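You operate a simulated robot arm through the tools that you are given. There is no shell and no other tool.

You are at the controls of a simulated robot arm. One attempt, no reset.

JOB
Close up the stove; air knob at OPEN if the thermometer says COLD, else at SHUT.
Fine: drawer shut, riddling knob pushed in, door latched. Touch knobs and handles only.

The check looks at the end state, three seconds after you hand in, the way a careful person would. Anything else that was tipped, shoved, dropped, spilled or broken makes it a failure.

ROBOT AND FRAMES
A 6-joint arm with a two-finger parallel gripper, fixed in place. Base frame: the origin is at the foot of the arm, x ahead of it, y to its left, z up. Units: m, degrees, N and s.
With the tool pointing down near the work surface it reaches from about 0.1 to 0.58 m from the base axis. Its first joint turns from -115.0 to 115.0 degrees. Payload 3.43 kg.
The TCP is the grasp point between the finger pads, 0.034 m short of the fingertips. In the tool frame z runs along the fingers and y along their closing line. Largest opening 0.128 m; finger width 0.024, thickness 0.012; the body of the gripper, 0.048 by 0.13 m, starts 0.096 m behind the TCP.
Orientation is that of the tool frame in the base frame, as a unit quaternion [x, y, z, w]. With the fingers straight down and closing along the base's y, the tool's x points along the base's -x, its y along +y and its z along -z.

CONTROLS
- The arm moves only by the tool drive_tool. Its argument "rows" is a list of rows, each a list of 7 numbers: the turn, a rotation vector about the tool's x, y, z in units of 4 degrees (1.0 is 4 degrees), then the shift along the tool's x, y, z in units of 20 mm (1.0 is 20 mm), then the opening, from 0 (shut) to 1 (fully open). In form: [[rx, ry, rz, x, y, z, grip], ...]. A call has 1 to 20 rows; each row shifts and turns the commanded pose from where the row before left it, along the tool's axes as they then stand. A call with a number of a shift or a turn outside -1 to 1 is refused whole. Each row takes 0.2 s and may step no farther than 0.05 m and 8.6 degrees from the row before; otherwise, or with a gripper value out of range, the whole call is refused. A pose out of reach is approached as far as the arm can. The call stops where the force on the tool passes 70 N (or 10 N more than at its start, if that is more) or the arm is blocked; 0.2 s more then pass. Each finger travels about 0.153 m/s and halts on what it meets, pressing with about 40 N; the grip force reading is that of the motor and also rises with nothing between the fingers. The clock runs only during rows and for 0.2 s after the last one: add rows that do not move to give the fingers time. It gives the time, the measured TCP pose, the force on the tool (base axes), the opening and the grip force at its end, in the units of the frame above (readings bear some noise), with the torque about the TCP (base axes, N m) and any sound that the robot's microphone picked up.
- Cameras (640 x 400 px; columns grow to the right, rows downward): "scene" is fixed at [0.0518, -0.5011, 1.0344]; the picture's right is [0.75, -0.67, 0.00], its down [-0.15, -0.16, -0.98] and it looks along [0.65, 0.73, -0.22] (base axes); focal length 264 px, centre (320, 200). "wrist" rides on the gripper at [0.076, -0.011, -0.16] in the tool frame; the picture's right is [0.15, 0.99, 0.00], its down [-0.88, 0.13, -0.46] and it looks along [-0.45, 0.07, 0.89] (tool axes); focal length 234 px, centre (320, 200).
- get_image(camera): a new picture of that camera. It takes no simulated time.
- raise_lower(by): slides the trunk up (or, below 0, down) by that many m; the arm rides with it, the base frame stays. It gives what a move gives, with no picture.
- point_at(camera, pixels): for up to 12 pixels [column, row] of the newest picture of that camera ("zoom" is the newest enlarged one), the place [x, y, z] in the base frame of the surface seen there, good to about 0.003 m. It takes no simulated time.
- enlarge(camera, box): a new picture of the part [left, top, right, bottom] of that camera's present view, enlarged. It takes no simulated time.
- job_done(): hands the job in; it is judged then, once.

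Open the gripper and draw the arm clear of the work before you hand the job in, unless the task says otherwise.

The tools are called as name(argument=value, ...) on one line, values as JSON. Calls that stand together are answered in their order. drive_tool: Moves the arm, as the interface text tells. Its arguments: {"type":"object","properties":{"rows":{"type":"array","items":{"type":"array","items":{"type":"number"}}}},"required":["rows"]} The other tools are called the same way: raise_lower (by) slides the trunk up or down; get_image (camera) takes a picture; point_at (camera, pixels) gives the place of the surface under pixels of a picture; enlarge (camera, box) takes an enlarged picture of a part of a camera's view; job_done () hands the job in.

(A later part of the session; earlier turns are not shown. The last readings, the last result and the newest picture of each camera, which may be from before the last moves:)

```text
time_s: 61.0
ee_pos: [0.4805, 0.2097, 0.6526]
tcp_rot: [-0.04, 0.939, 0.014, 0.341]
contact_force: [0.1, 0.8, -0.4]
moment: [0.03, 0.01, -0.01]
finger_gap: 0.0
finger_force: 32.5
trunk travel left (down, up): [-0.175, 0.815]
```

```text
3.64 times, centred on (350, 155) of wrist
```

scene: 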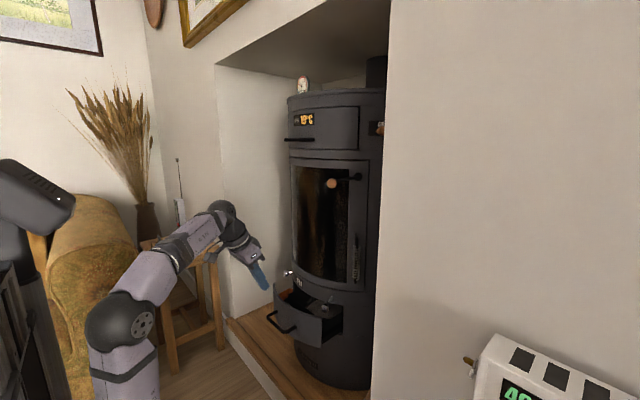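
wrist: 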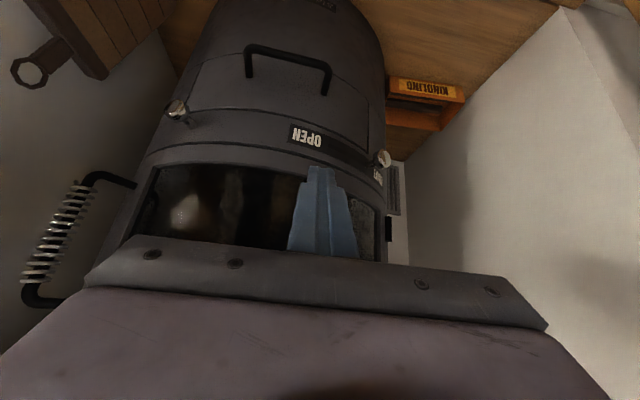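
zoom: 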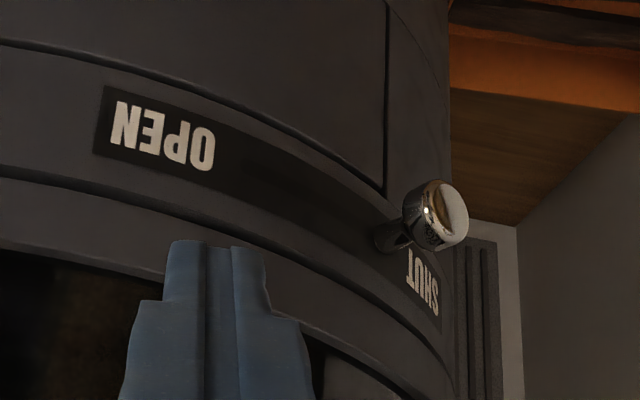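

A darker slot is visible in the plate from about zoom (245,165) to the stem foot at (385,240). I'll enlarge it to confirm the stem is at the slot's SHUT end.

enlarge(camera="wrist", box=[320, 130, 395, 195])

point_at(camera="zoom", pixels=[[60, 90], [200, 165], [250, 200], [320, 220], [360, 240], [380, 260]])

```text
6.15 times, centred on (358, 162) of wrist
```

zoom: 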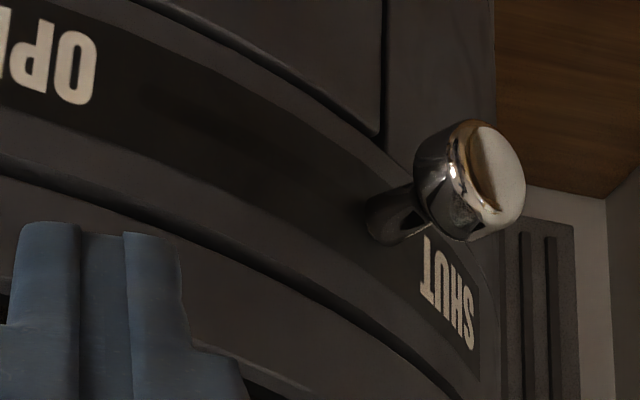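

```text
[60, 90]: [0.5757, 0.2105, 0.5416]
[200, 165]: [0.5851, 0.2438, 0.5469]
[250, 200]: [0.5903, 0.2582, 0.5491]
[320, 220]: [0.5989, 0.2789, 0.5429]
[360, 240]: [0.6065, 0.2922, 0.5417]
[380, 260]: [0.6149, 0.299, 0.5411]
```

The stem sits at the SHUT end of the visible slot, right beside the SHUT mark. Next is the door: I'll raise the trunk and shift right to inspect the lever with the wooden ball.

raise_lower(by=0.3)

drive_tool(rows=[[0, 0, 0, 0.38, -0.9, -0.32, 0], [0, 0, 0, 0.38, -0.9, -0.32, 0], [0, 0, 0, 0.06, -0.95, -0.05, 0], [0, 0, 0, 0.06, -0.95, -0.05, 0], [0, 0, 0, 0.06, -0.95, -0.05, 0], [0, 0, 0, 0.06, -0.95, -0.05, 0], [0, 0, 0, 0.06, -0.95, -0.05, 0], [0, 0, 0, 0.06, -0.95, -0.05, 0]])

get_image(camera="wrist")

```text
time_s: 64.0
ee_pos: [0.4791, 0.2087, 0.9517]
tcp_rot: [-0.04, 0.939, 0.014, 0.342]
contact_force: [0.0, -0.6, 0.0]
moment: [0.03, -0.01, 0.01]
finger_gap: 0.0
finger_force: 32.9
trunk travel left (down, up): [-0.475, 0.515]
```

```text
time_s: 65.8
ee_pos: [0.4622, 0.0564, 0.9533]
tcp_rot: [-0.04, 0.939, 0.013, 0.342]
contact_force: [0.1, -0.4, 0.4]
moment: [0.02, 0.0, 0.01]
finger_gap: 0.0002
finger_force: 33.5
trunk travel left (down, up): [-0.475, 0.515]
```

```text
taken
```

wrist: 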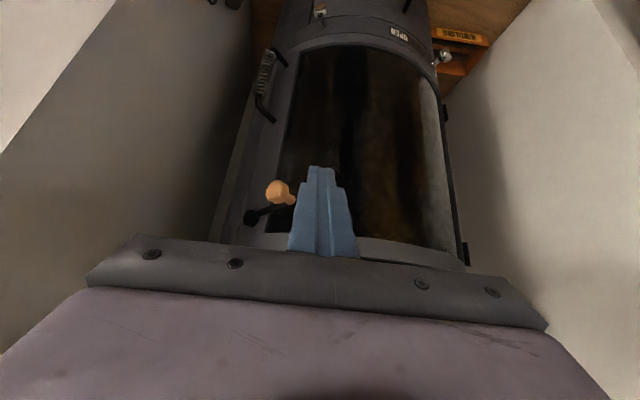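

The lever is at wrist (248–292, 190–218), its hub at about (250,217). I'll enlarge this view to examine the lever and the door's latch edge.

enlarge(camera="wrist", box=[210, 150, 320, 245])

point_at(camera="zoom", pixels=[[265, 180], [230, 165], [290, 190], [320, 205], [330, 185], [165, 250], [200, 245], [150, 260], [110, 200], [60, 200], [260, 230], [160, 240]])

enlarge(camera="scene", box=[320, 155, 390, 215])

```text
4.21 times, centred on (265, 198) of wrist
```

zoom: 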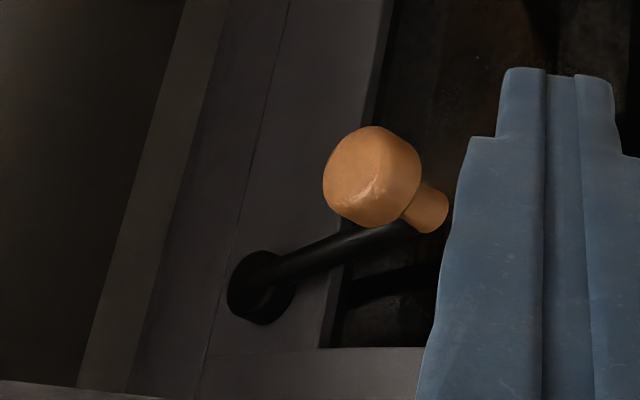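

```text
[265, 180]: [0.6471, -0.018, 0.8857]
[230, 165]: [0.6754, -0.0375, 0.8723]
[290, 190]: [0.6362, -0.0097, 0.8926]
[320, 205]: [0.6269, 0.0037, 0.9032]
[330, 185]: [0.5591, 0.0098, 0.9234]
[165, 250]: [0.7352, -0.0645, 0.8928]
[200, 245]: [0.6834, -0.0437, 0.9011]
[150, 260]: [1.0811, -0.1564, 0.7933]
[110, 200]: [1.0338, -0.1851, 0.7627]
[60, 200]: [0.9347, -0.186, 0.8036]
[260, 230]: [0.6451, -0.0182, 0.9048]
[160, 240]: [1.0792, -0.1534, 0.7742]
```

```text
6.67 times, centred on (355, 185) of scene
```

zoom: 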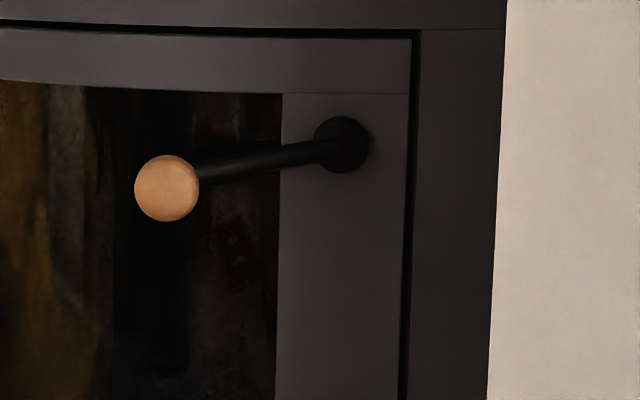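

The lever is an arm from the hub at the door's right stile to the left, with the wooden knob standing outward at its end. I'll measure hub, arm and knob to get its angle.

point_at(camera="zoom", pixels=[[342, 145], [342, 125], [342, 165], [330, 148], [300, 153], [270, 158], [240, 163], [210, 170], [167, 188], [167, 158], [167, 218], [420, 150]])

get_image(camera="wrist")

point_at(camera="wrist", pixels=[[279, 190], [277, 186], [281, 196], [291, 199], [270, 192], [285, 188], [275, 211], [265, 212], [252, 217], [260, 213], [283, 205], [255, 222]])

```text
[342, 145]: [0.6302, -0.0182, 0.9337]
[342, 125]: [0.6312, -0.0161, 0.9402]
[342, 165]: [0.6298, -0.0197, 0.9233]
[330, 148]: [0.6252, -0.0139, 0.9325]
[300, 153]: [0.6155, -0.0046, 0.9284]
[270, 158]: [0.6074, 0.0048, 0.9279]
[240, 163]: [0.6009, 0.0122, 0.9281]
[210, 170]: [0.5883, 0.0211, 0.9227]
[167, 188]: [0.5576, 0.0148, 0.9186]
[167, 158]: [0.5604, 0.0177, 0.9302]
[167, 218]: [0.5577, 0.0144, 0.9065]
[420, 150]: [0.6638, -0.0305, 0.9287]
```

```text
taken
```

wrist: 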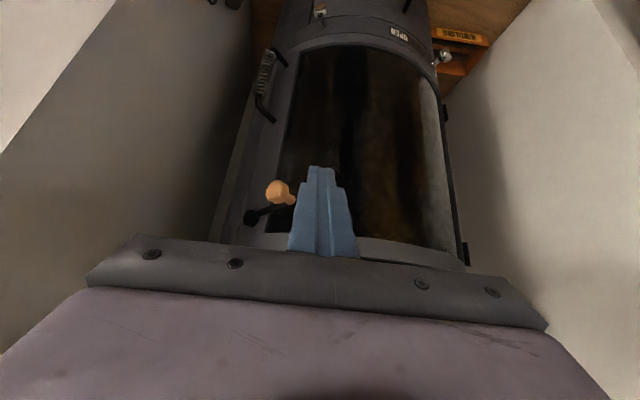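

```text
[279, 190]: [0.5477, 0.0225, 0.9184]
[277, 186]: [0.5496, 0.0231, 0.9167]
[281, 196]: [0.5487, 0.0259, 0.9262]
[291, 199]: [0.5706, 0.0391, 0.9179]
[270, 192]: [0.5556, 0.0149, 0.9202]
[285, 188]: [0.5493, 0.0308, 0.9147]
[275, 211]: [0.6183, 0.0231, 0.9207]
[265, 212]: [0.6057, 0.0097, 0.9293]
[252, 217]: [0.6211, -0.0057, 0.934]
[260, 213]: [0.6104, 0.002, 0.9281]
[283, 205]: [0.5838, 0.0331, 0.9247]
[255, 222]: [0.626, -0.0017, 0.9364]
```

The lever hub is near (0.632,-0.012,0.932), the arm is about 0.08 m long and points left, drooping only about 10°, with the knob centre at about (0.558,0.027,0.918). I'll prepare to press that knob downward: lower the trunk 0.1 m, lift the tool, tilt it to about 68° and yaw to 35° while well back from the stove.

raise_lower(by=-0.1)

drive_tool(rows=[[0, 0, 0, -0.784, 0, -0.935, 0], [0, 0, 0, -0.784, 0, -0.935, 0], [0, 0, 0, -0.784, 0, -0.935, 0], [0, 0, 0, -0.784, 0, -0.935, 0], [0, 0, 0, -0.784, 0, -0.935, 0], [0, -1, 0, 0, 0, 0, 0], [0, -1, 0, 0, 0, 0, 0], [0, -1, 0, 0, 0, 0, 0], [0, -1, 0, 0, 0, 0, 0], [0, -1, 0, 0, 0, 0, 0], [0, -1, 0, 0, 0, 0, 0], [0, -1, 0, 0, 0, 0, 0], [-0.869, 0, -0.352, 0, 0, 0, 0], [-0.869, 0, -0.352, 0, 0, 0, 0], [-0.869, 0, -0.352, 0, 0, 0, 0], [-0.869, 0, -0.352, 0, 0, 0, 0], [-0.869, 0, -0.352, 0, 0, 0, 0], [-0.869, 0, -0.352, 0, 0, 0, 0], [-0.869, 0, -0.352, 0, 0, 0, 0], [-0.869, 0, -0.352, 0, 0, 0, 0]])

get_image(camera="wrist")

get_image(camera="scene")

```text
time_s: 67.2
ee_pos: [0.4622, 0.0564, 0.8534]
tcp_rot: [-0.04, 0.939, 0.015, 0.342]
contact_force: [0.6, 0.4, 0.5]
moment: [0.01, -0.02, -0.03]
finger_gap: 0.0
finger_force: 33.2
trunk travel left (down, up): [-0.375, 0.615]
```

```text
time_s: 71.4
ee_pos: [0.5154, 0.067, 1.0]
tcp_rot: [-0.25, 0.791, 0.168, 0.534]
contact_force: [0.8, 0.4, -0.2]
moment: [0.0, -0.01, 0.01]
finger_gap: 0.0002
finger_force: 33.3
out of reach, approached as far as the arm can: row 9, 10, 11, 12
trunk travel left (down, up): [-0.375, 0.615]
```

```text
taken
```

wrist: 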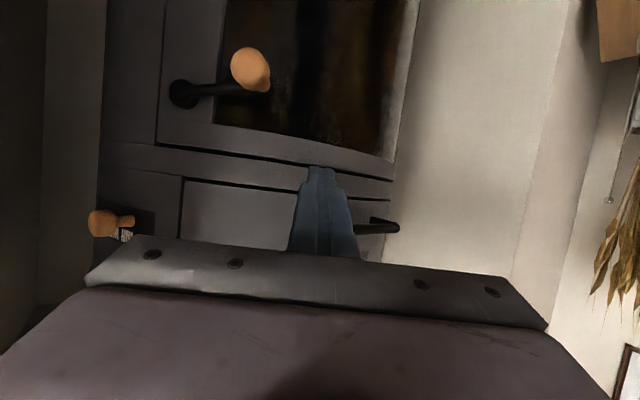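

```text
taken
```

scene: 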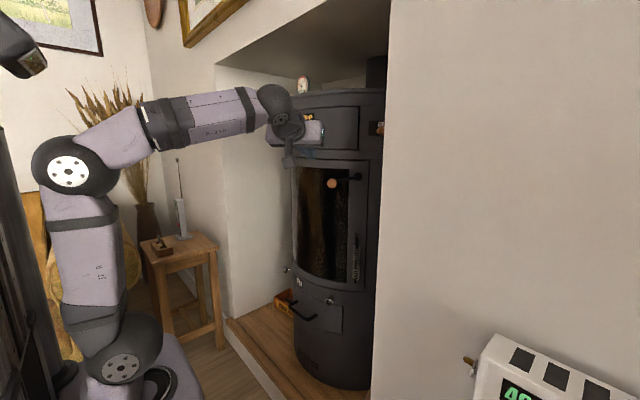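

The tool is now at 68° tilt and 35° yaw, pushed forward a little to (0.515,0.067,1.0) by the reach limit but touching nothing. This gives a good view of the lever at (180–270, 50–105), so I'll enlarge it.

enlarge(camera="wrist", box=[90, 0, 290, 160])

point_at(camera="wrist", pixels=[[183, 93], [175, 93], [192, 93], [183, 83], [183, 103], [250, 66], [250, 50], [250, 82], [236, 66], [266, 85], [230, 92], [210, 92]])

```text
2.50 times, centred on (190, 80) of wrist
```

zoom: 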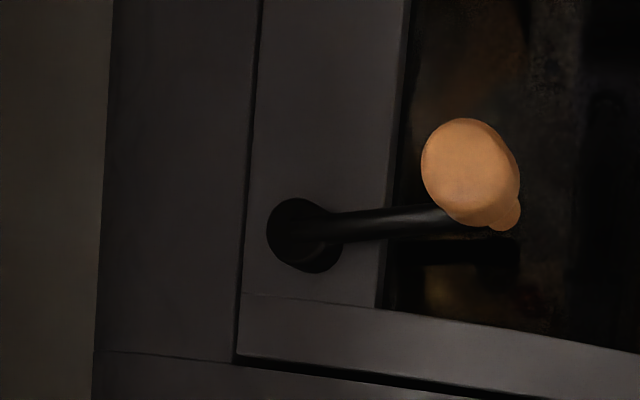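

```text
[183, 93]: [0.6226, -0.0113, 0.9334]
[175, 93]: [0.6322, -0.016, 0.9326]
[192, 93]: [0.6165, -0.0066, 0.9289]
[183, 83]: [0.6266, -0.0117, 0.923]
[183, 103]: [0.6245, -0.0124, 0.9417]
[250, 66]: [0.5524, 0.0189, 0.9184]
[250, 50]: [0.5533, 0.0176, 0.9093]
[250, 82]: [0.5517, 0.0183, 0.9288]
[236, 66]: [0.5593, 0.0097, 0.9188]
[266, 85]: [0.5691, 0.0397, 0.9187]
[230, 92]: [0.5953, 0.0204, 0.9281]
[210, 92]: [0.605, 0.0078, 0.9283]
```

The measurements agree: hub (0.629,-0.012,0.932), knob centre (0.560,0.028,0.918), lever about 10° below horizontal. I'll bring the closed fingertips above the knob, at about 17 mm clearance.

drive_tool(rows=[[0, 0, 0, 0.55, -0.946, 0.055, 0], [0, 0, 0, 0.55, -0.946, 0.055, 0], [0, 0, 0, 0.55, -0.946, 0.055, 0]])

get_image(camera="wrist")

enlarge(camera="scene", box=[310, 150, 390, 210])

```text
time_s: 72.2
ee_pos: [0.5435, 0.0152, 0.9689]
tcp_rot: [-0.249, 0.79, 0.168, 0.534]
contact_force: [0.1, -0.2, 0.3]
moment: [0.02, -0.04, -0.02]
finger_gap: 0.0
finger_force: 32.8
trunk travel left (down, up): [-0.375, 0.615]
```

```text
taken
```

wrist: 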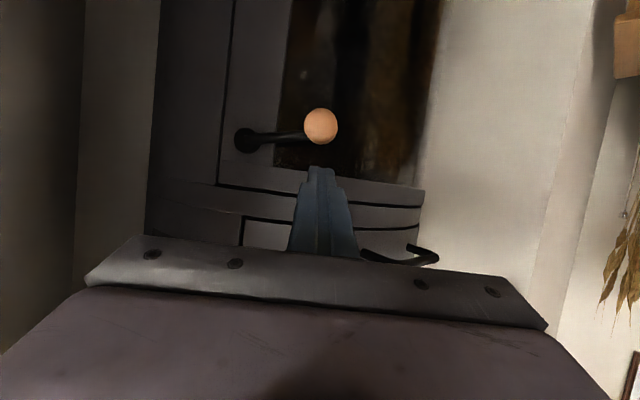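

```text
6.67 times, centred on (350, 180) of scene
```

zoom: 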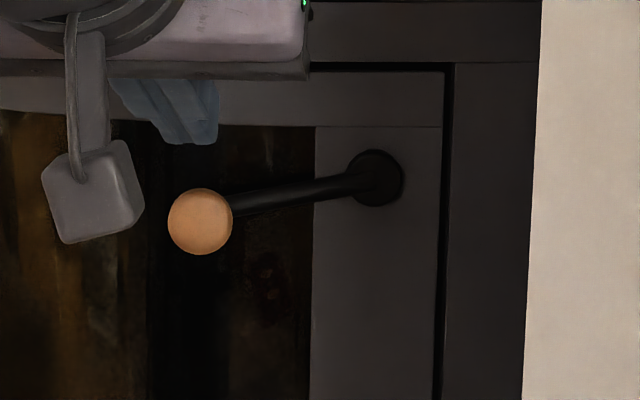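

The fingertips (320,170) are lined up directly above the knob (320,126) in the upside-down wrist view. I'll go down in 5 mm steps to contact and a little further, reading the force to see whether the lever turns downward.

drive_tool(rows=[[0, 0, 0, 0.232, 0, 0.094, 0], [0, 0, 0, 0.232, 0, 0.094, 0], [0, 0, 0, 0.232, 0, 0.094, 0], [0, 0, 0, 0.116, 0, 0.047, 0]])

drive_tool(rows=[[0, 0, 0, 0.14, 0, 0.056, 0]])

drive_tool(rows=[[0, 0, 0, 0.14, 0, 0.056, 0]])

get_image(camera="wrist")

enlarge(camera="scene", box=[310, 150, 390, 210])

```text
time_s: 73.2
ee_pos: [0.5414, 0.0159, 0.9523]
tcp_rot: [-0.249, 0.791, 0.167, 0.534]
contact_force: [-0.5, 0.0, -0.3]
moment: [-0.01, 0.05, 0.02]
finger_gap: 0.0
finger_force: 32.9
trunk travel left (down, up): [-0.375, 0.615]
```

```text
time_s: 73.6
ee_pos: [0.5417, 0.0157, 0.9493]
tcp_rot: [-0.249, 0.791, 0.167, 0.534]
contact_force: [-0.3, 0.3, 0.2]
moment: [-0.01, -0.01, -0.02]
finger_gap: 0.0
finger_force: 32.9
trunk travel left (down, up): [-0.375, 0.615]
```

```text
time_s: 74.0
ee_pos: [0.5409, 0.0165, 0.945]
tcp_rot: [-0.249, 0.791, 0.167, 0.533]
contact_force: [-0.2, -1.0, 0.9]
moment: [0.01, -0.01, -0.03]
finger_gap: 0.0001
finger_force: 33.3
trunk travel left (down, up): [-0.375, 0.615]
```

```text
taken
```

wrist: 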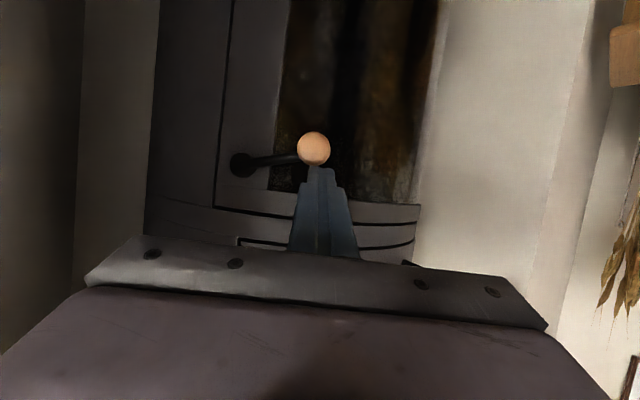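

```text
6.67 times, centred on (350, 180) of scene
```

zoom: 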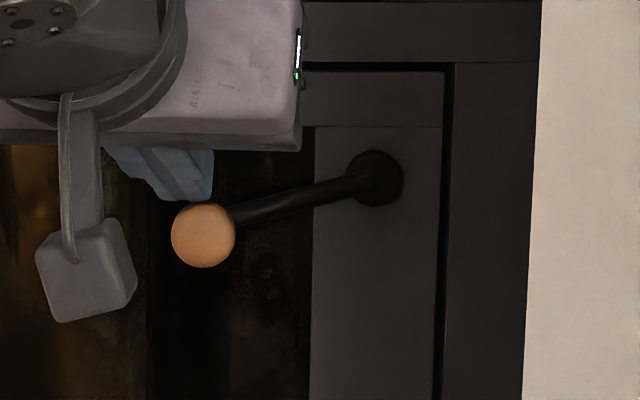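

The lever turns downward with almost no resistance; the knob has dropped in the scene view. I'll follow the arc about the hub in 6° steps and check.

drive_tool(rows=[[0, 0, 0, 0.408, 0, 0.165, 0], [0, 0, 0, 0.382, -0.044, 0.163, 0], [0, 0, 0, 0.365, -0.084, 0.163, 0], [0, 0, 0, 0.358, -0.123, 0.167, 0]])

get_image(camera="wrist")

enlarge(camera="scene", box=[310, 150, 390, 210])

```text
time_s: 75.0
ee_pos: [0.5444, 0.0121, 0.9125]
tcp_rot: [-0.249, 0.79, 0.167, 0.534]
contact_force: [-0.2, -0.7, -0.1]
moment: [0.01, 0.02, -0.01]
finger_gap: 0.0002
finger_force: 32.8
trunk travel left (down, up): [-0.375, 0.615]
```

```text
taken
```

wrist: 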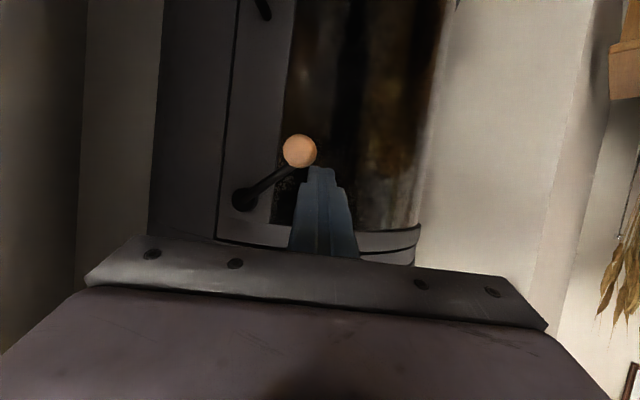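

```text
6.67 times, centred on (350, 180) of scene
```

zoom: 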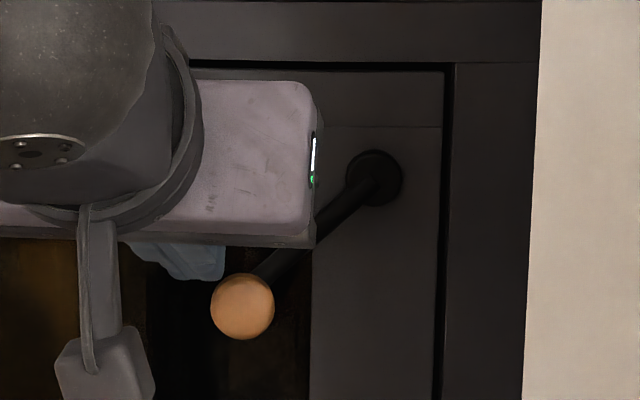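

The lever has turned to about 40° below horizontal, still freely. I'll continue along the arc.

drive_tool(rows=[[0, 0, 0, 0.342, -0.168, 0.169, 0], [0, 0, 0, 0.316, -0.202, 0.165, 0], [0, 0, 0, 0.295, -0.242, 0.163, 0], [0, 0, 0, 0.27, -0.271, 0.159, 0]])

get_image(camera="wrist")

enlarge(camera="scene", box=[310, 150, 390, 210])

```text
time_s: 76.0
ee_pos: [0.5569, -0.0008, 0.8853]
tcp_rot: [-0.249, 0.791, 0.167, 0.533]
contact_force: [-0.6, -0.6, 0.4]
moment: [-0.01, -0.02, 0.01]
finger_gap: 0.0
finger_force: 33.3
trunk travel left (down, up): [-0.375, 0.615]
```

```text
taken
```

wrist: 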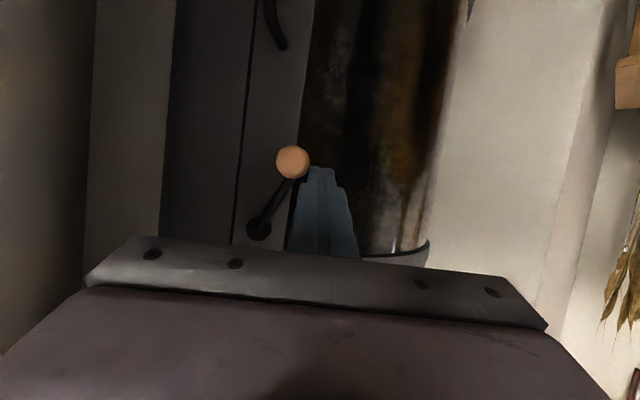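

```text
6.67 times, centred on (350, 180) of scene
```

zoom: 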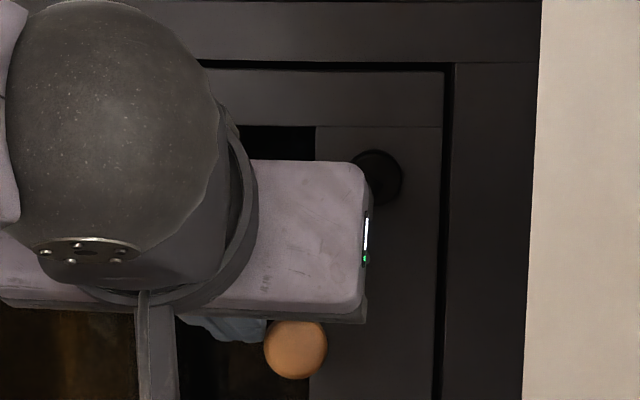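

The knob is now about 60° below horizontal and still moving freely. I'll continue in smaller steps toward the vertical.

drive_tool(rows=[[0, 0, 0, 0.236, -0.306, 0.151, 0], [0, 0, 0, 0.206, -0.33, 0.143, 0]])

get_image(camera="wrist")

point_at(camera="wrist", pixels=[[296, 162], [293, 155], [290, 165], [285, 162], [275, 215], [268, 235], [280, 200]])

enlarge(camera="scene", box=[310, 150, 390, 230])

```text
time_s: 76.6
ee_pos: [0.5676, -0.0097, 0.8745]
tcp_rot: [-0.248, 0.791, 0.166, 0.534]
contact_force: [-0.3, -0.4, -0.4]
moment: [-0.03, -0.05, 0.0]
finger_gap: 0.0
finger_force: 33.3
trunk travel left (down, up): [-0.375, 0.615]
```

```text
taken
```

wrist: 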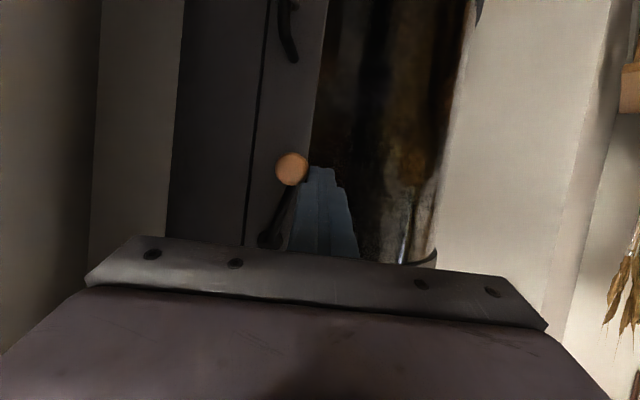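

```text
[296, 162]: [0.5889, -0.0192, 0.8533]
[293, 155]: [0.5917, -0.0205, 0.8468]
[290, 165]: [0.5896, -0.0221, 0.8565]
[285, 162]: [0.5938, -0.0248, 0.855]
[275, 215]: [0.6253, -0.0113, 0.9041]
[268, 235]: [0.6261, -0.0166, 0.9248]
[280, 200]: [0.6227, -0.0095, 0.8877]
```

```text
5.00 times, centred on (350, 190) of scene
```

zoom: 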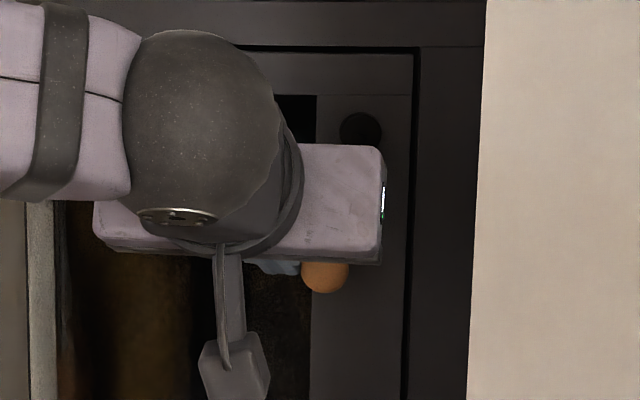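

The lever is now at about 74° below horizontal. I'll keep pushing sideways gently in small steps until it stops.

drive_tool(rows=[[0, 0, 0, 0.168, -0.35, 0.132, 0]])

drive_tool(rows=[[0, 0, 0, 0.067, -0.187, 0.061, 0]])

drive_tool(rows=[[0, 0, 0, 0.067, -0.187, 0.061, 0]])

get_image(camera="wrist")

enlarge(camera="scene", box=[310, 150, 390, 230])

```text
time_s: 77.0
ee_pos: [0.5706, -0.014, 0.8707]
tcp_rot: [-0.249, 0.791, 0.168, 0.533]
contact_force: [0.3, -0.2, 0.2]
moment: [0.01, -0.04, 0.01]
finger_gap: 0.0001
finger_force: 32.7
trunk travel left (down, up): [-0.375, 0.615]
```

```text
time_s: 77.4
ee_pos: [0.573, -0.0176, 0.8673]
tcp_rot: [-0.249, 0.791, 0.168, 0.533]
contact_force: [0.6, -0.9, -0.6]
moment: [0.0, 0.01, 0.03]
finger_gap: 0.0001
finger_force: 32.7
trunk travel left (down, up): [-0.375, 0.615]
```

```text
time_s: 77.8
ee_pos: [0.5755, -0.0198, 0.8666]
tcp_rot: [-0.249, 0.79, 0.168, 0.534]
contact_force: [-0.5, -0.1, -0.6]
moment: [0.0, 0.01, 0.04]
finger_gap: 0.0
finger_force: 32.9
trunk travel left (down, up): [-0.375, 0.615]
```

```text
taken
```

wrist: 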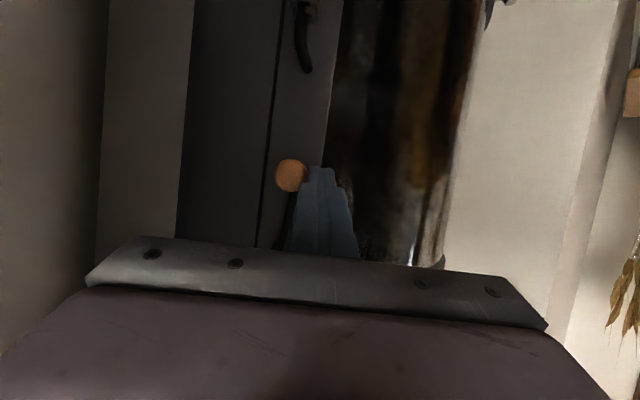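

```text
5.00 times, centred on (350, 190) of scene
```

zoom: 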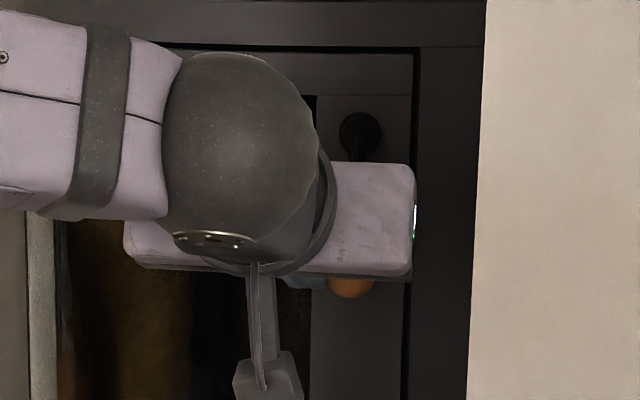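

The knob is still moving freely with no force. I'll measure its angle.

point_at(camera="wrist", pixels=[[290, 175], [290, 166], [290, 185], [282, 175], [297, 176], [285, 215], [280, 235]])

enlarge(camera="wrist", box=[230, 130, 350, 260])

```text
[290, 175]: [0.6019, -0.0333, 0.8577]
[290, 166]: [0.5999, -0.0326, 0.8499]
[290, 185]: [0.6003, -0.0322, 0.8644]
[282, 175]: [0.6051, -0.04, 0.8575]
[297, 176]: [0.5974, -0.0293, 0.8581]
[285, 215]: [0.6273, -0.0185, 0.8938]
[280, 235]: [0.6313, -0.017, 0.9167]
```

```text
3.08 times, centred on (290, 195) of wrist
```

zoom: 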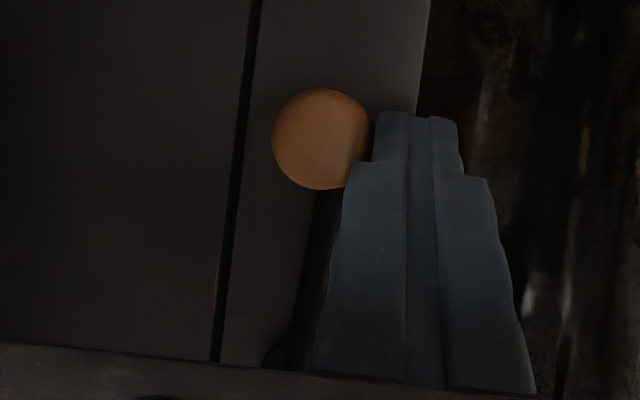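

The lever now stands about 86° below horizontal, nearly straight down. I'll push on in 2–3 mm steps to feel for the end stop.

drive_tool(rows=[[0, 0, 0, 0, -0.12, 0.019, 0]])

drive_tool(rows=[[0, 0, 0, 0, -0.12, 0.019, 0]])

drive_tool(rows=[[0, 0, 0, 0, -0.12, 0.019, 0]])

```text
time_s: 78.2
ee_pos: [0.5774, -0.0224, 0.8664]
tcp_rot: [-0.249, 0.791, 0.167, 0.534]
contact_force: [-0.7, -0.1, 0.0]
moment: [0.01, 0.02, -0.02]
finger_gap: 0.0
finger_force: 33.0
trunk travel left (down, up): [-0.375, 0.615]
```

```text
time_s: 78.6
ee_pos: [0.5786, -0.0235, 0.8674]
tcp_rot: [-0.249, 0.791, 0.168, 0.534]
contact_force: [0.0, -0.1, 0.9]
moment: [0.0, 0.0, 0.01]
finger_gap: 0.0
finger_force: 33.3
trunk travel left (down, up): [-0.375, 0.615]
```

```text
time_s: 79.0
ee_pos: [0.5797, -0.0252, 0.8676]
tcp_rot: [-0.25, 0.791, 0.168, 0.533]
contact_force: [-5.7, 3.2, -0.6]
moment: [0.02, 0.12, 0.11]
finger_gap: 0.0003
finger_force: 33.1
trunk travel left (down, up): [-0.375, 0.615]
```

A reaction of about 6.5 N has appeared along the push direction, so the lever seems to have met its stop near vertical. One more small step to confirm.

drive_tool(rows=[[0, 0, 0, 0, -0.1, 0.016, 0]])

get_image(camera="wrist")

point_at(camera="wrist", pixels=[[290, 175], [286, 178], [296, 177], [290, 168], [287, 215]])

```text
time_s: 79.4
ee_pos: [0.5798, -0.0239, 0.8671]
tcp_rot: [-0.251, 0.79, 0.169, 0.533]
contact_force: [-15.4, 8.7, -1.3]
moment: [0.07, 0.25, 0.31]
finger_gap: 0.0
finger_force: 33.0
trunk travel left (down, up): [-0.375, 0.615]
```

```text
taken
```

wrist: 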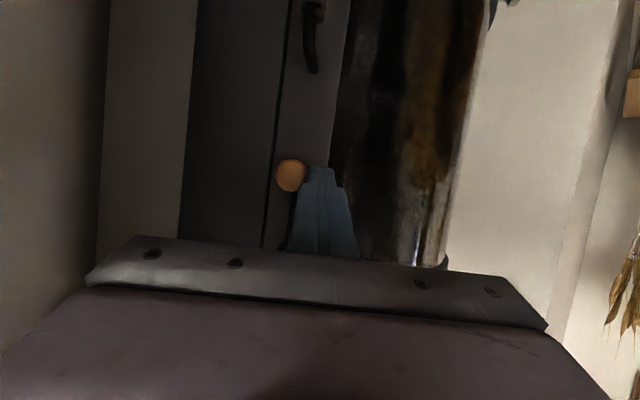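

```text
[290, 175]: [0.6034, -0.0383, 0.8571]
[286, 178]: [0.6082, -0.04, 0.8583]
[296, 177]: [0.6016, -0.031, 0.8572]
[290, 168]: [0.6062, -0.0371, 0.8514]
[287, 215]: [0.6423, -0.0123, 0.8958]
```

The reaction grew to 18 N with no more movement, and the lever points straight down (knob at t≈0 below the hub), so it is at its stop. I'll move the fingers off to the left, then back out, and check that it stays.

drive_tool(rows=[[0, 0, 0, 0.03, 0.5, -0.08, 0], [0, 0, 0, 0.03, 0.5, -0.08, 0], [0, 0, 0, 0, 0.2, -1, 0], [0, 0, 0, 0, 0, -1, 0], [0, 0, 0, 0, 0, -1, 0], [0, 0, 0, 0, 0, -1, 0]])

get_image(camera="wrist")

enlarge(camera="wrist", box=[200, 80, 400, 250])

get_image(camera="scene")

```text
time_s: 80.8
ee_pos: [0.5065, -0.0525, 0.8981]
tcp_rot: [-0.248, 0.791, 0.167, 0.533]
contact_force: [-0.9, 0.2, -0.3]
moment: [-0.02, -0.01, 0.0]
finger_gap: 0.0
finger_force: 32.7
trunk travel left (down, up): [-0.375, 0.615]
```

```text
taken
```

wrist: 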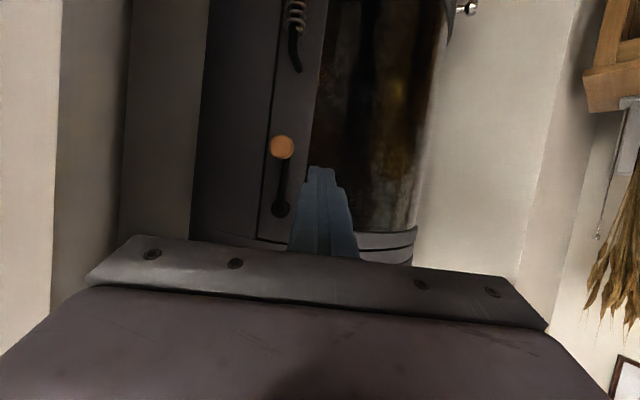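

```text
2.35 times, centred on (300, 165) of wrist
```

zoom: 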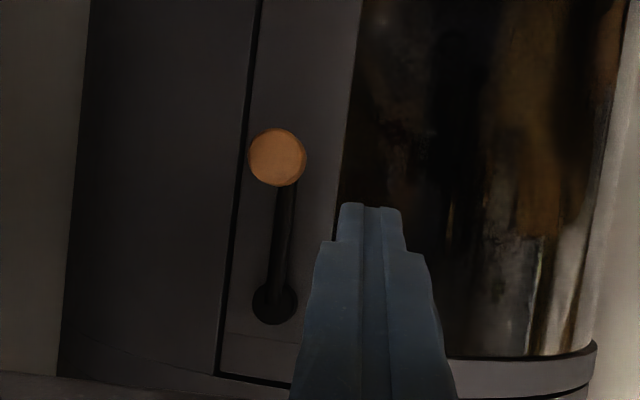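

```text
taken
```

scene: 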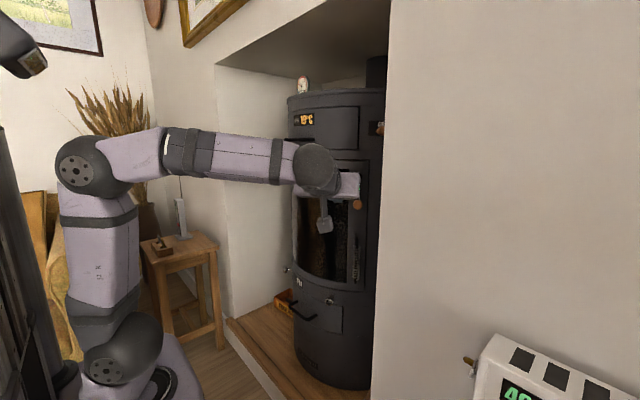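

The lever hangs straight down and stays there. I'll check the door's right edge against the body once more in this view.

point_at(camera="wrist", pixels=[[262, 120], [270, 120], [285, 110], [300, 110], [262, 60], [290, 60], [310, 60], [255, 150], [268, 180], [295, 180], [240, 100], [225, 100]])

enlarge(camera="scene", box=[330, 180, 390, 300])

```text
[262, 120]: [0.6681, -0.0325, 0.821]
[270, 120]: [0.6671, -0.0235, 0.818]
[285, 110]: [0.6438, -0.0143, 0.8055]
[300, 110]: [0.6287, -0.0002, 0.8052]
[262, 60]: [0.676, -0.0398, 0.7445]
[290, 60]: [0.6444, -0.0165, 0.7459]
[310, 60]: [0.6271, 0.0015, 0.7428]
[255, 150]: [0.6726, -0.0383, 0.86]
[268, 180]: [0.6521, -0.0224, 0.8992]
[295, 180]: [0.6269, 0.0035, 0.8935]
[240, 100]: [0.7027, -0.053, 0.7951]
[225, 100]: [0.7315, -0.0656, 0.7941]
```

```text
3.33 times, centred on (360, 240) of scene
```

zoom: 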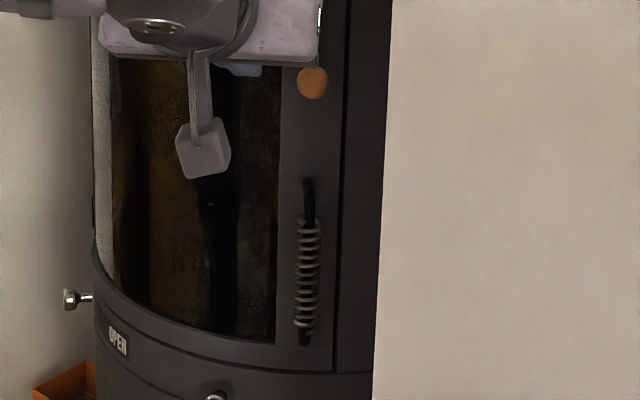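

The door edge and body both lie on radius 0.235, so the door is flush with the lever down. To be sure it is latched, I'll do a gentle pull test on the coil handle at about (0.605,-0.038,0.69): first re-orient the tool (tilt 52°, yaw 10°), open the fingers to about 50 mm and lower the trunk.

drive_tool(rows=[[0, 1, 0, 0, 0, 0, 0], [0, 1, 0, 0, 0, 0, 0], [0, 1, 0, 0, 0, 0, 0], [0, 1, 0, 0, 0, 0, 0], [0.704, 0, 0.55, 0, 0, 0, 0], [0.704, 0, 0.55, 0, 0, 0, 0], [0.704, 0, 0.55, 0, 0, 0, 0], [0.704, 0, 0.55, 0, 0, 0, 0.2], [0.704, 0, 0.55, 0, 0, 0, 0.4], [0.704, 0, 0.55, 0, 0, 0, 0.4], [0.704, 0, 0.55, 0, 0, 0, 0.4]])

raise_lower(by=-0.195)

get_image(camera="wrist")

enlarge(camera="scene", box=[280, 170, 400, 310])

```text
time_s: 83.2
ee_pos: [0.5048, -0.0501, 0.8965]
tcp_rot: [-0.077, 0.895, 0.036, 0.438]
contact_force: [-0.1, 0.1, 0.0]
moment: [-0.01, -0.02, 0.02]
finger_gap: 0.0512
finger_force: 0.0
trunk travel left (down, up): [-0.375, 0.615]
```

```text
time_s: 85.3
ee_pos: [0.5061, -0.0517, 0.7002]
tcp_rot: [-0.077, 0.895, 0.037, 0.437]
contact_force: [0.4, -0.3, 0.7]
moment: [-0.01, -0.02, -0.02]
finger_gap: 0.0512
finger_force: 0.1
trunk travel left (down, up): [-0.18, 0.81]
```

```text
taken
```

wrist: 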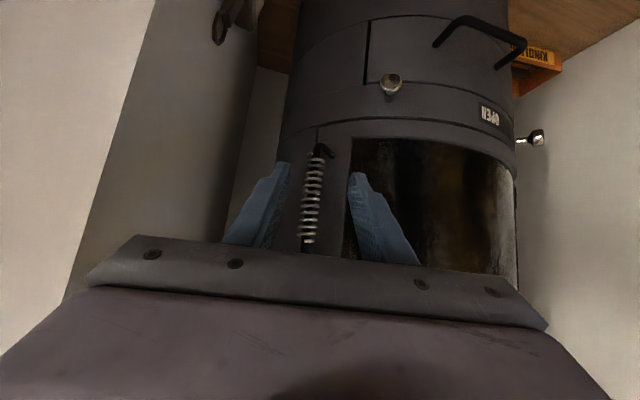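

```text
2.86 times, centred on (340, 240) of scene
```

zoom: 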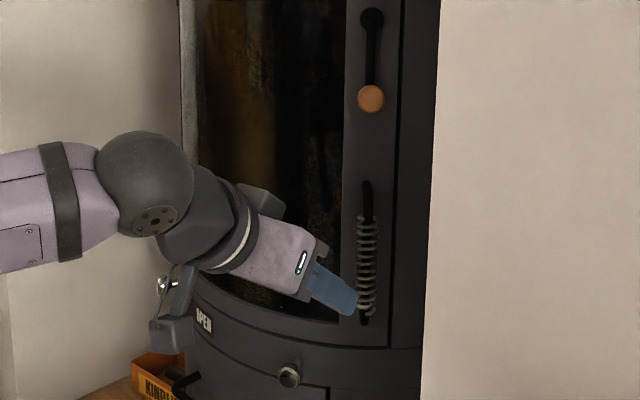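

The open fingers straddle the coil handle, which shows at wrist (300–325, 150–245). I'll measure its exact position before moving in.

point_at(camera="wrist", pixels=[[314, 170], [312, 190], [309, 210], [307, 230], [322, 152], [309, 245], [305, 200], [318, 190]])

```text
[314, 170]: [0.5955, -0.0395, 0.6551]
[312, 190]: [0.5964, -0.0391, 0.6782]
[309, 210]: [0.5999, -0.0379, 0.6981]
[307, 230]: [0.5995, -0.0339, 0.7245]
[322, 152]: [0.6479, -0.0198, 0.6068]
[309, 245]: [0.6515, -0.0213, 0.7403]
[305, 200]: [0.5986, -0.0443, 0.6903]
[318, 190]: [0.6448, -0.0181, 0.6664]
```

The handle axis is at about (0.605,-0.037), centred between the fingers. I'll move in 4/5 of the way and look again.

drive_tool(rows=[[0, 0, 0, -0.534, -0.03, 0.65, 0.4], [0, 0, 0, -0.534, -0.03, 0.65, 0.4], [0, 0, 0, -0.534, -0.03, 0.65, 0.4], [0, 0, 0, -0.534, -0.03, 0.65, 0.4]])

get_image(camera="wrist")

enlarge(camera="scene", box=[310, 210, 390, 290])

```text
time_s: 86.3
ee_pos: [0.5736, -0.0428, 0.7022]
tcp_rot: [-0.078, 0.895, 0.038, 0.437]
contact_force: [0.4, 0.0, 0.1]
moment: [0.02, -0.04, 0.01]
finger_gap: 0.0509
finger_force: 0.0
trunk travel left (down, up): [-0.18, 0.81]
```

```text
taken
```

wrist: 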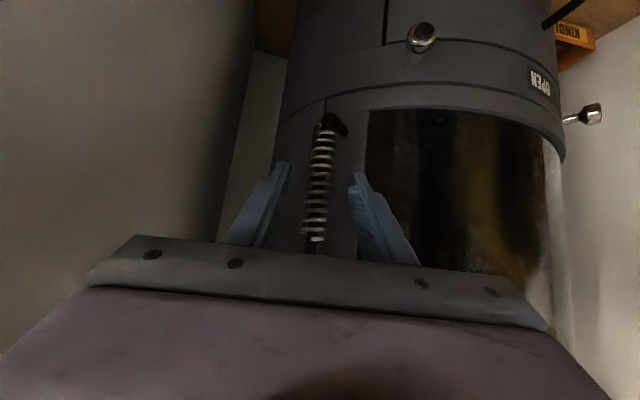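

```text
5.00 times, centred on (350, 250) of scene
```

zoom: 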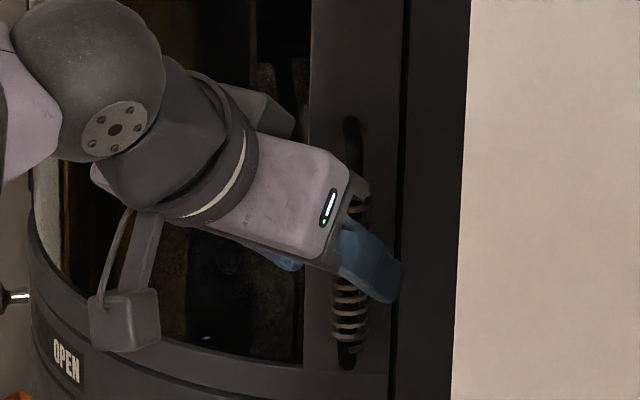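

Both fingers flank the coil with clearance to the door. I'll move in the last 17 mm and close gently on the coil.

drive_tool(rows=[[0, 0, 0, -0.267, -0.015, 0.325, 0.4], [0, 0, 0, -0.267, -0.015, 0.325, 0.4], [0, 0, 0, 0, 0, 0, 0.3], [0, 0, 0, 0, 0, 0, 0.2], [0, 0, 0, 0, 0, 0, 0.1], [0, 0, 0, 0, 0, 0, 0]])

get_image(camera="wrist")

```text
time_s: 87.7
ee_pos: [0.5897, -0.0398, 0.702]
tcp_rot: [-0.077, 0.896, 0.037, 0.437]
contact_force: [0.0, -5.5, -0.4]
moment: [-0.01, 0.2, -0.19]
finger_gap: 0.0221
finger_force: 45.7
trunk travel left (down, up): [-0.18, 0.81]
```

```text
taken
```

wrist: 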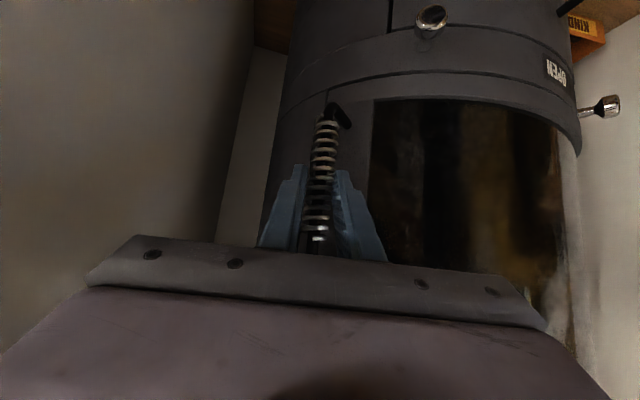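

The gripper holds the coil (gap 22 mm). I'll pull back along -x by 1.5 mm at a time and watch whether the force builds (latched) or the door follows.

drive_tool(rows=[[0, 0, 0, 0.046, 0.013, -0.058, 0]])

drive_tool(rows=[[0, 0, 0, 0.046, 0.013, -0.058, 0]])

```text
time_s: 88.1
ee_pos: [0.5876, -0.0403, 0.7028]
tcp_rot: [-0.077, 0.895, 0.037, 0.437]
contact_force: [2.2, -6.8, -2.1]
moment: [0.08, -0.36, -0.44]
finger_gap: 0.0219
finger_force: 45.1
trunk travel left (down, up): [-0.18, 0.81]
```

```text
time_s: 88.5
ee_pos: [0.5864, -0.0391, 0.7035]
tcp_rot: [-0.077, 0.895, 0.037, 0.437]
contact_force: [1.3, -9.4, -5.7]
moment: [0.23, -1.21, -0.27]
finger_gap: 0.0219
finger_force: 44.8
trunk travel left (down, up): [-0.18, 0.81]
```

The tool moved back about 3 mm with only a couple of newtons along x, though some torque built up. I'll look at the door edge to see whether the door or just the grip is moving.

enlarge(camera="scene", box=[310, 150, 390, 290])

point_at(camera="zoom", pixels=[[370, 60], [395, 60], [430, 60], [450, 60], [350, 360], [375, 360], [400, 360], [430, 360]])

get_image(camera="wrist")

enlarge(camera="wrist", box=[240, 70, 400, 260])

```text
2.86 times, centred on (350, 220) of scene
```

zoom: 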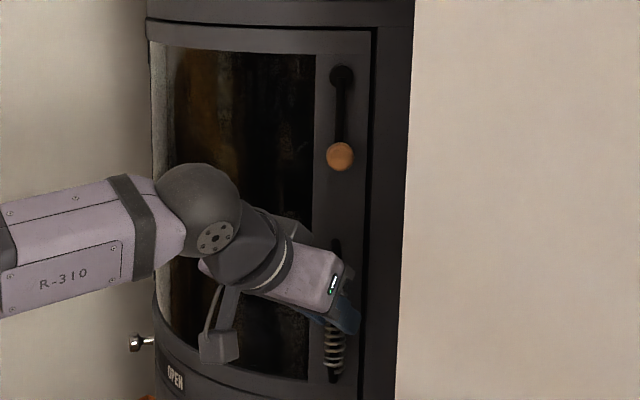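

```text
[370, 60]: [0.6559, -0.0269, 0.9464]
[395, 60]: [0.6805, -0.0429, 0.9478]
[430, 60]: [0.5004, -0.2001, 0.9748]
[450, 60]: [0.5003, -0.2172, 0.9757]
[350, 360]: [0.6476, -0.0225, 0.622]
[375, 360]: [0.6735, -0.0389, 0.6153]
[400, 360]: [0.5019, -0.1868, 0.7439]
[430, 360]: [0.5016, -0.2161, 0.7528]
```

```text
taken
```

wrist: 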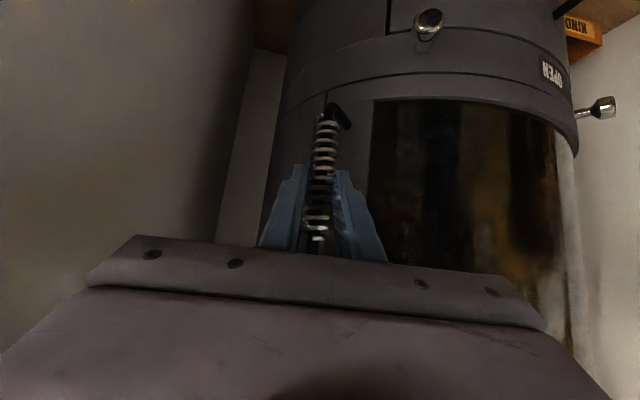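

```text
2.11 times, centred on (320, 165) of wrist
```

zoom: 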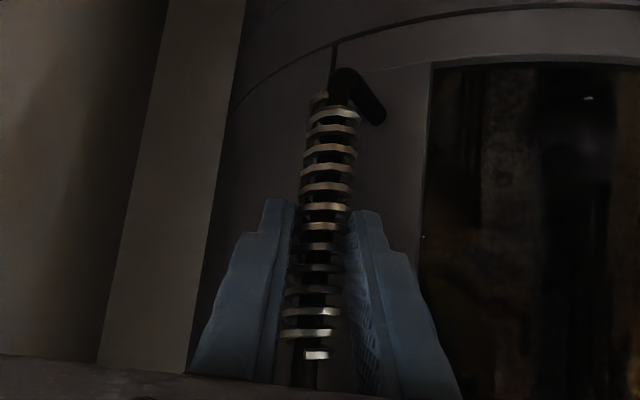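

The door edge still measures on radius ≈0.236–0.238, so no clear opening. I'll pull two more small steps to make the result unambiguous.

drive_tool(rows=[[0, 0, 0, 0.061, 0.017, -0.078, 0]])

drive_tool(rows=[[0, 0, 0, 0.061, 0.017, -0.078, 0]])

enlarge(camera="scene", box=[320, 150, 390, 220])

point_at(camera="zoom", pixels=[[375, 100], [385, 200], [380, 300], [420, 200], [440, 300], [430, 100]])

```text
time_s: 88.9
ee_pos: [0.5841, -0.0393, 0.702]
tcp_rot: [-0.077, 0.896, 0.037, 0.436]
contact_force: [1.5, -11.5, -1.3]
moment: [0.01, 0.86, -0.39]
finger_gap: 0.0222
finger_force: 45.2
trunk travel left (down, up): [-0.18, 0.81]
```

```text
time_s: 89.3
ee_pos: [0.5817, -0.0385, 0.703]
tcp_rot: [-0.077, 0.896, 0.037, 0.436]
contact_force: [1.9, -9.0, -5.7]
moment: [-0.08, -0.26, -0.41]
finger_gap: 0.0221
finger_force: 44.7
trunk travel left (down, up): [-0.18, 0.81]
```

```text
5.71 times, centred on (355, 185) of scene
```

zoom: 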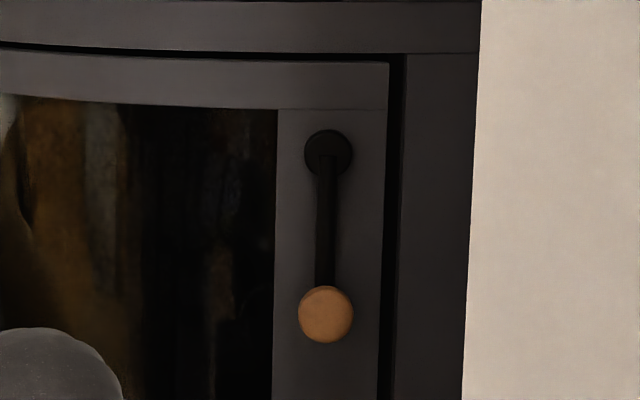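

```text
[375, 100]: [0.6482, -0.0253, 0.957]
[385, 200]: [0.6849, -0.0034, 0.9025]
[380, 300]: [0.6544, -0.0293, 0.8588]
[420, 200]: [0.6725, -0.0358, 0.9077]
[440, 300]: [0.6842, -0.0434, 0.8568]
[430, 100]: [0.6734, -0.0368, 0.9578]
```

The door followed the pull with under 3 N: the dark gap at its right edge has widened by about 5 mm, so with the lever down it is not latched as it stood. I'll push the door back by its handle and feel where it comes fully home.

drive_tool(rows=[[0, 0, 0, -0.061, -0.017, 0.078, 0], [0, 0, 0, -0.061, -0.017, 0.078, 0], [0, 0, 0, -0.046, -0.013, 0.058, 0], [0, 0, 0, -0.046, -0.013, 0.058, 0]])

drive_tool(rows=[[0, 0, 0, -0.03, -0.009, 0.039, 0]])

drive_tool(rows=[[0, 0, 0, -0.03, -0.009, 0.039, 0]])

drive_tool(rows=[[0, 0, 0, -0.03, -0.009, 0.039, 0]])

enlarge(camera="scene", box=[320, 150, 390, 220])

```text
time_s: 90.3
ee_pos: [0.5893, -0.0395, 0.7028]
tcp_rot: [-0.077, 0.896, 0.037, 0.437]
contact_force: [-4.7, -10.6, -3.3]
moment: [-0.3, 0.13, -0.1]
finger_gap: 0.022
finger_force: 45.1
trunk travel left (down, up): [-0.18, 0.81]
```

```text
time_s: 90.7
ee_pos: [0.5899, -0.0402, 0.7037]
tcp_rot: [-0.078, 0.895, 0.038, 0.437]
contact_force: [-15.3, -12.6, -5.4]
moment: [0.01, -0.51, -0.09]
finger_gap: 0.0223
finger_force: 45.1
trunk travel left (down, up): [-0.18, 0.81]
```

```text
time_s: 91.1
ee_pos: [0.5893, -0.0403, 0.7026]
tcp_rot: [-0.077, 0.896, 0.036, 0.436]
contact_force: [-24.0, -14.6, -5.9]
moment: [0.19, -0.31, -0.2]
finger_gap: 0.0221
finger_force: 44.5
trunk travel left (down, up): [-0.18, 0.81]
```

```text
time_s: 91.5
ee_pos: [0.5897, -0.0404, 0.703]
tcp_rot: [-0.077, 0.896, 0.038, 0.435]
contact_force: [-31.4, -13.0, -6.1]
moment: [0.1, 0.15, -0.19]
finger_gap: 0.022
finger_force: 44.8
trunk travel left (down, up): [-0.18, 0.81]
```

```text
5.71 times, centred on (355, 185) of scene
```

zoom: 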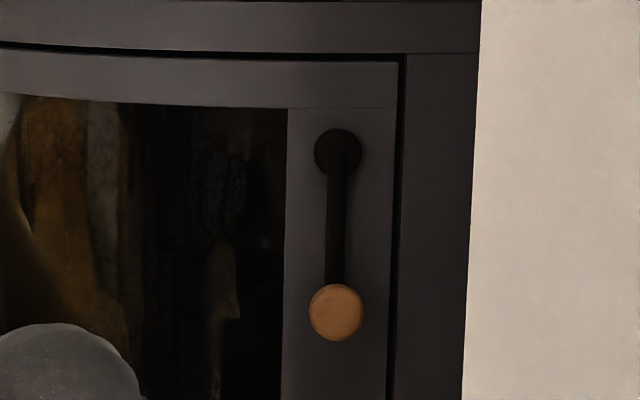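

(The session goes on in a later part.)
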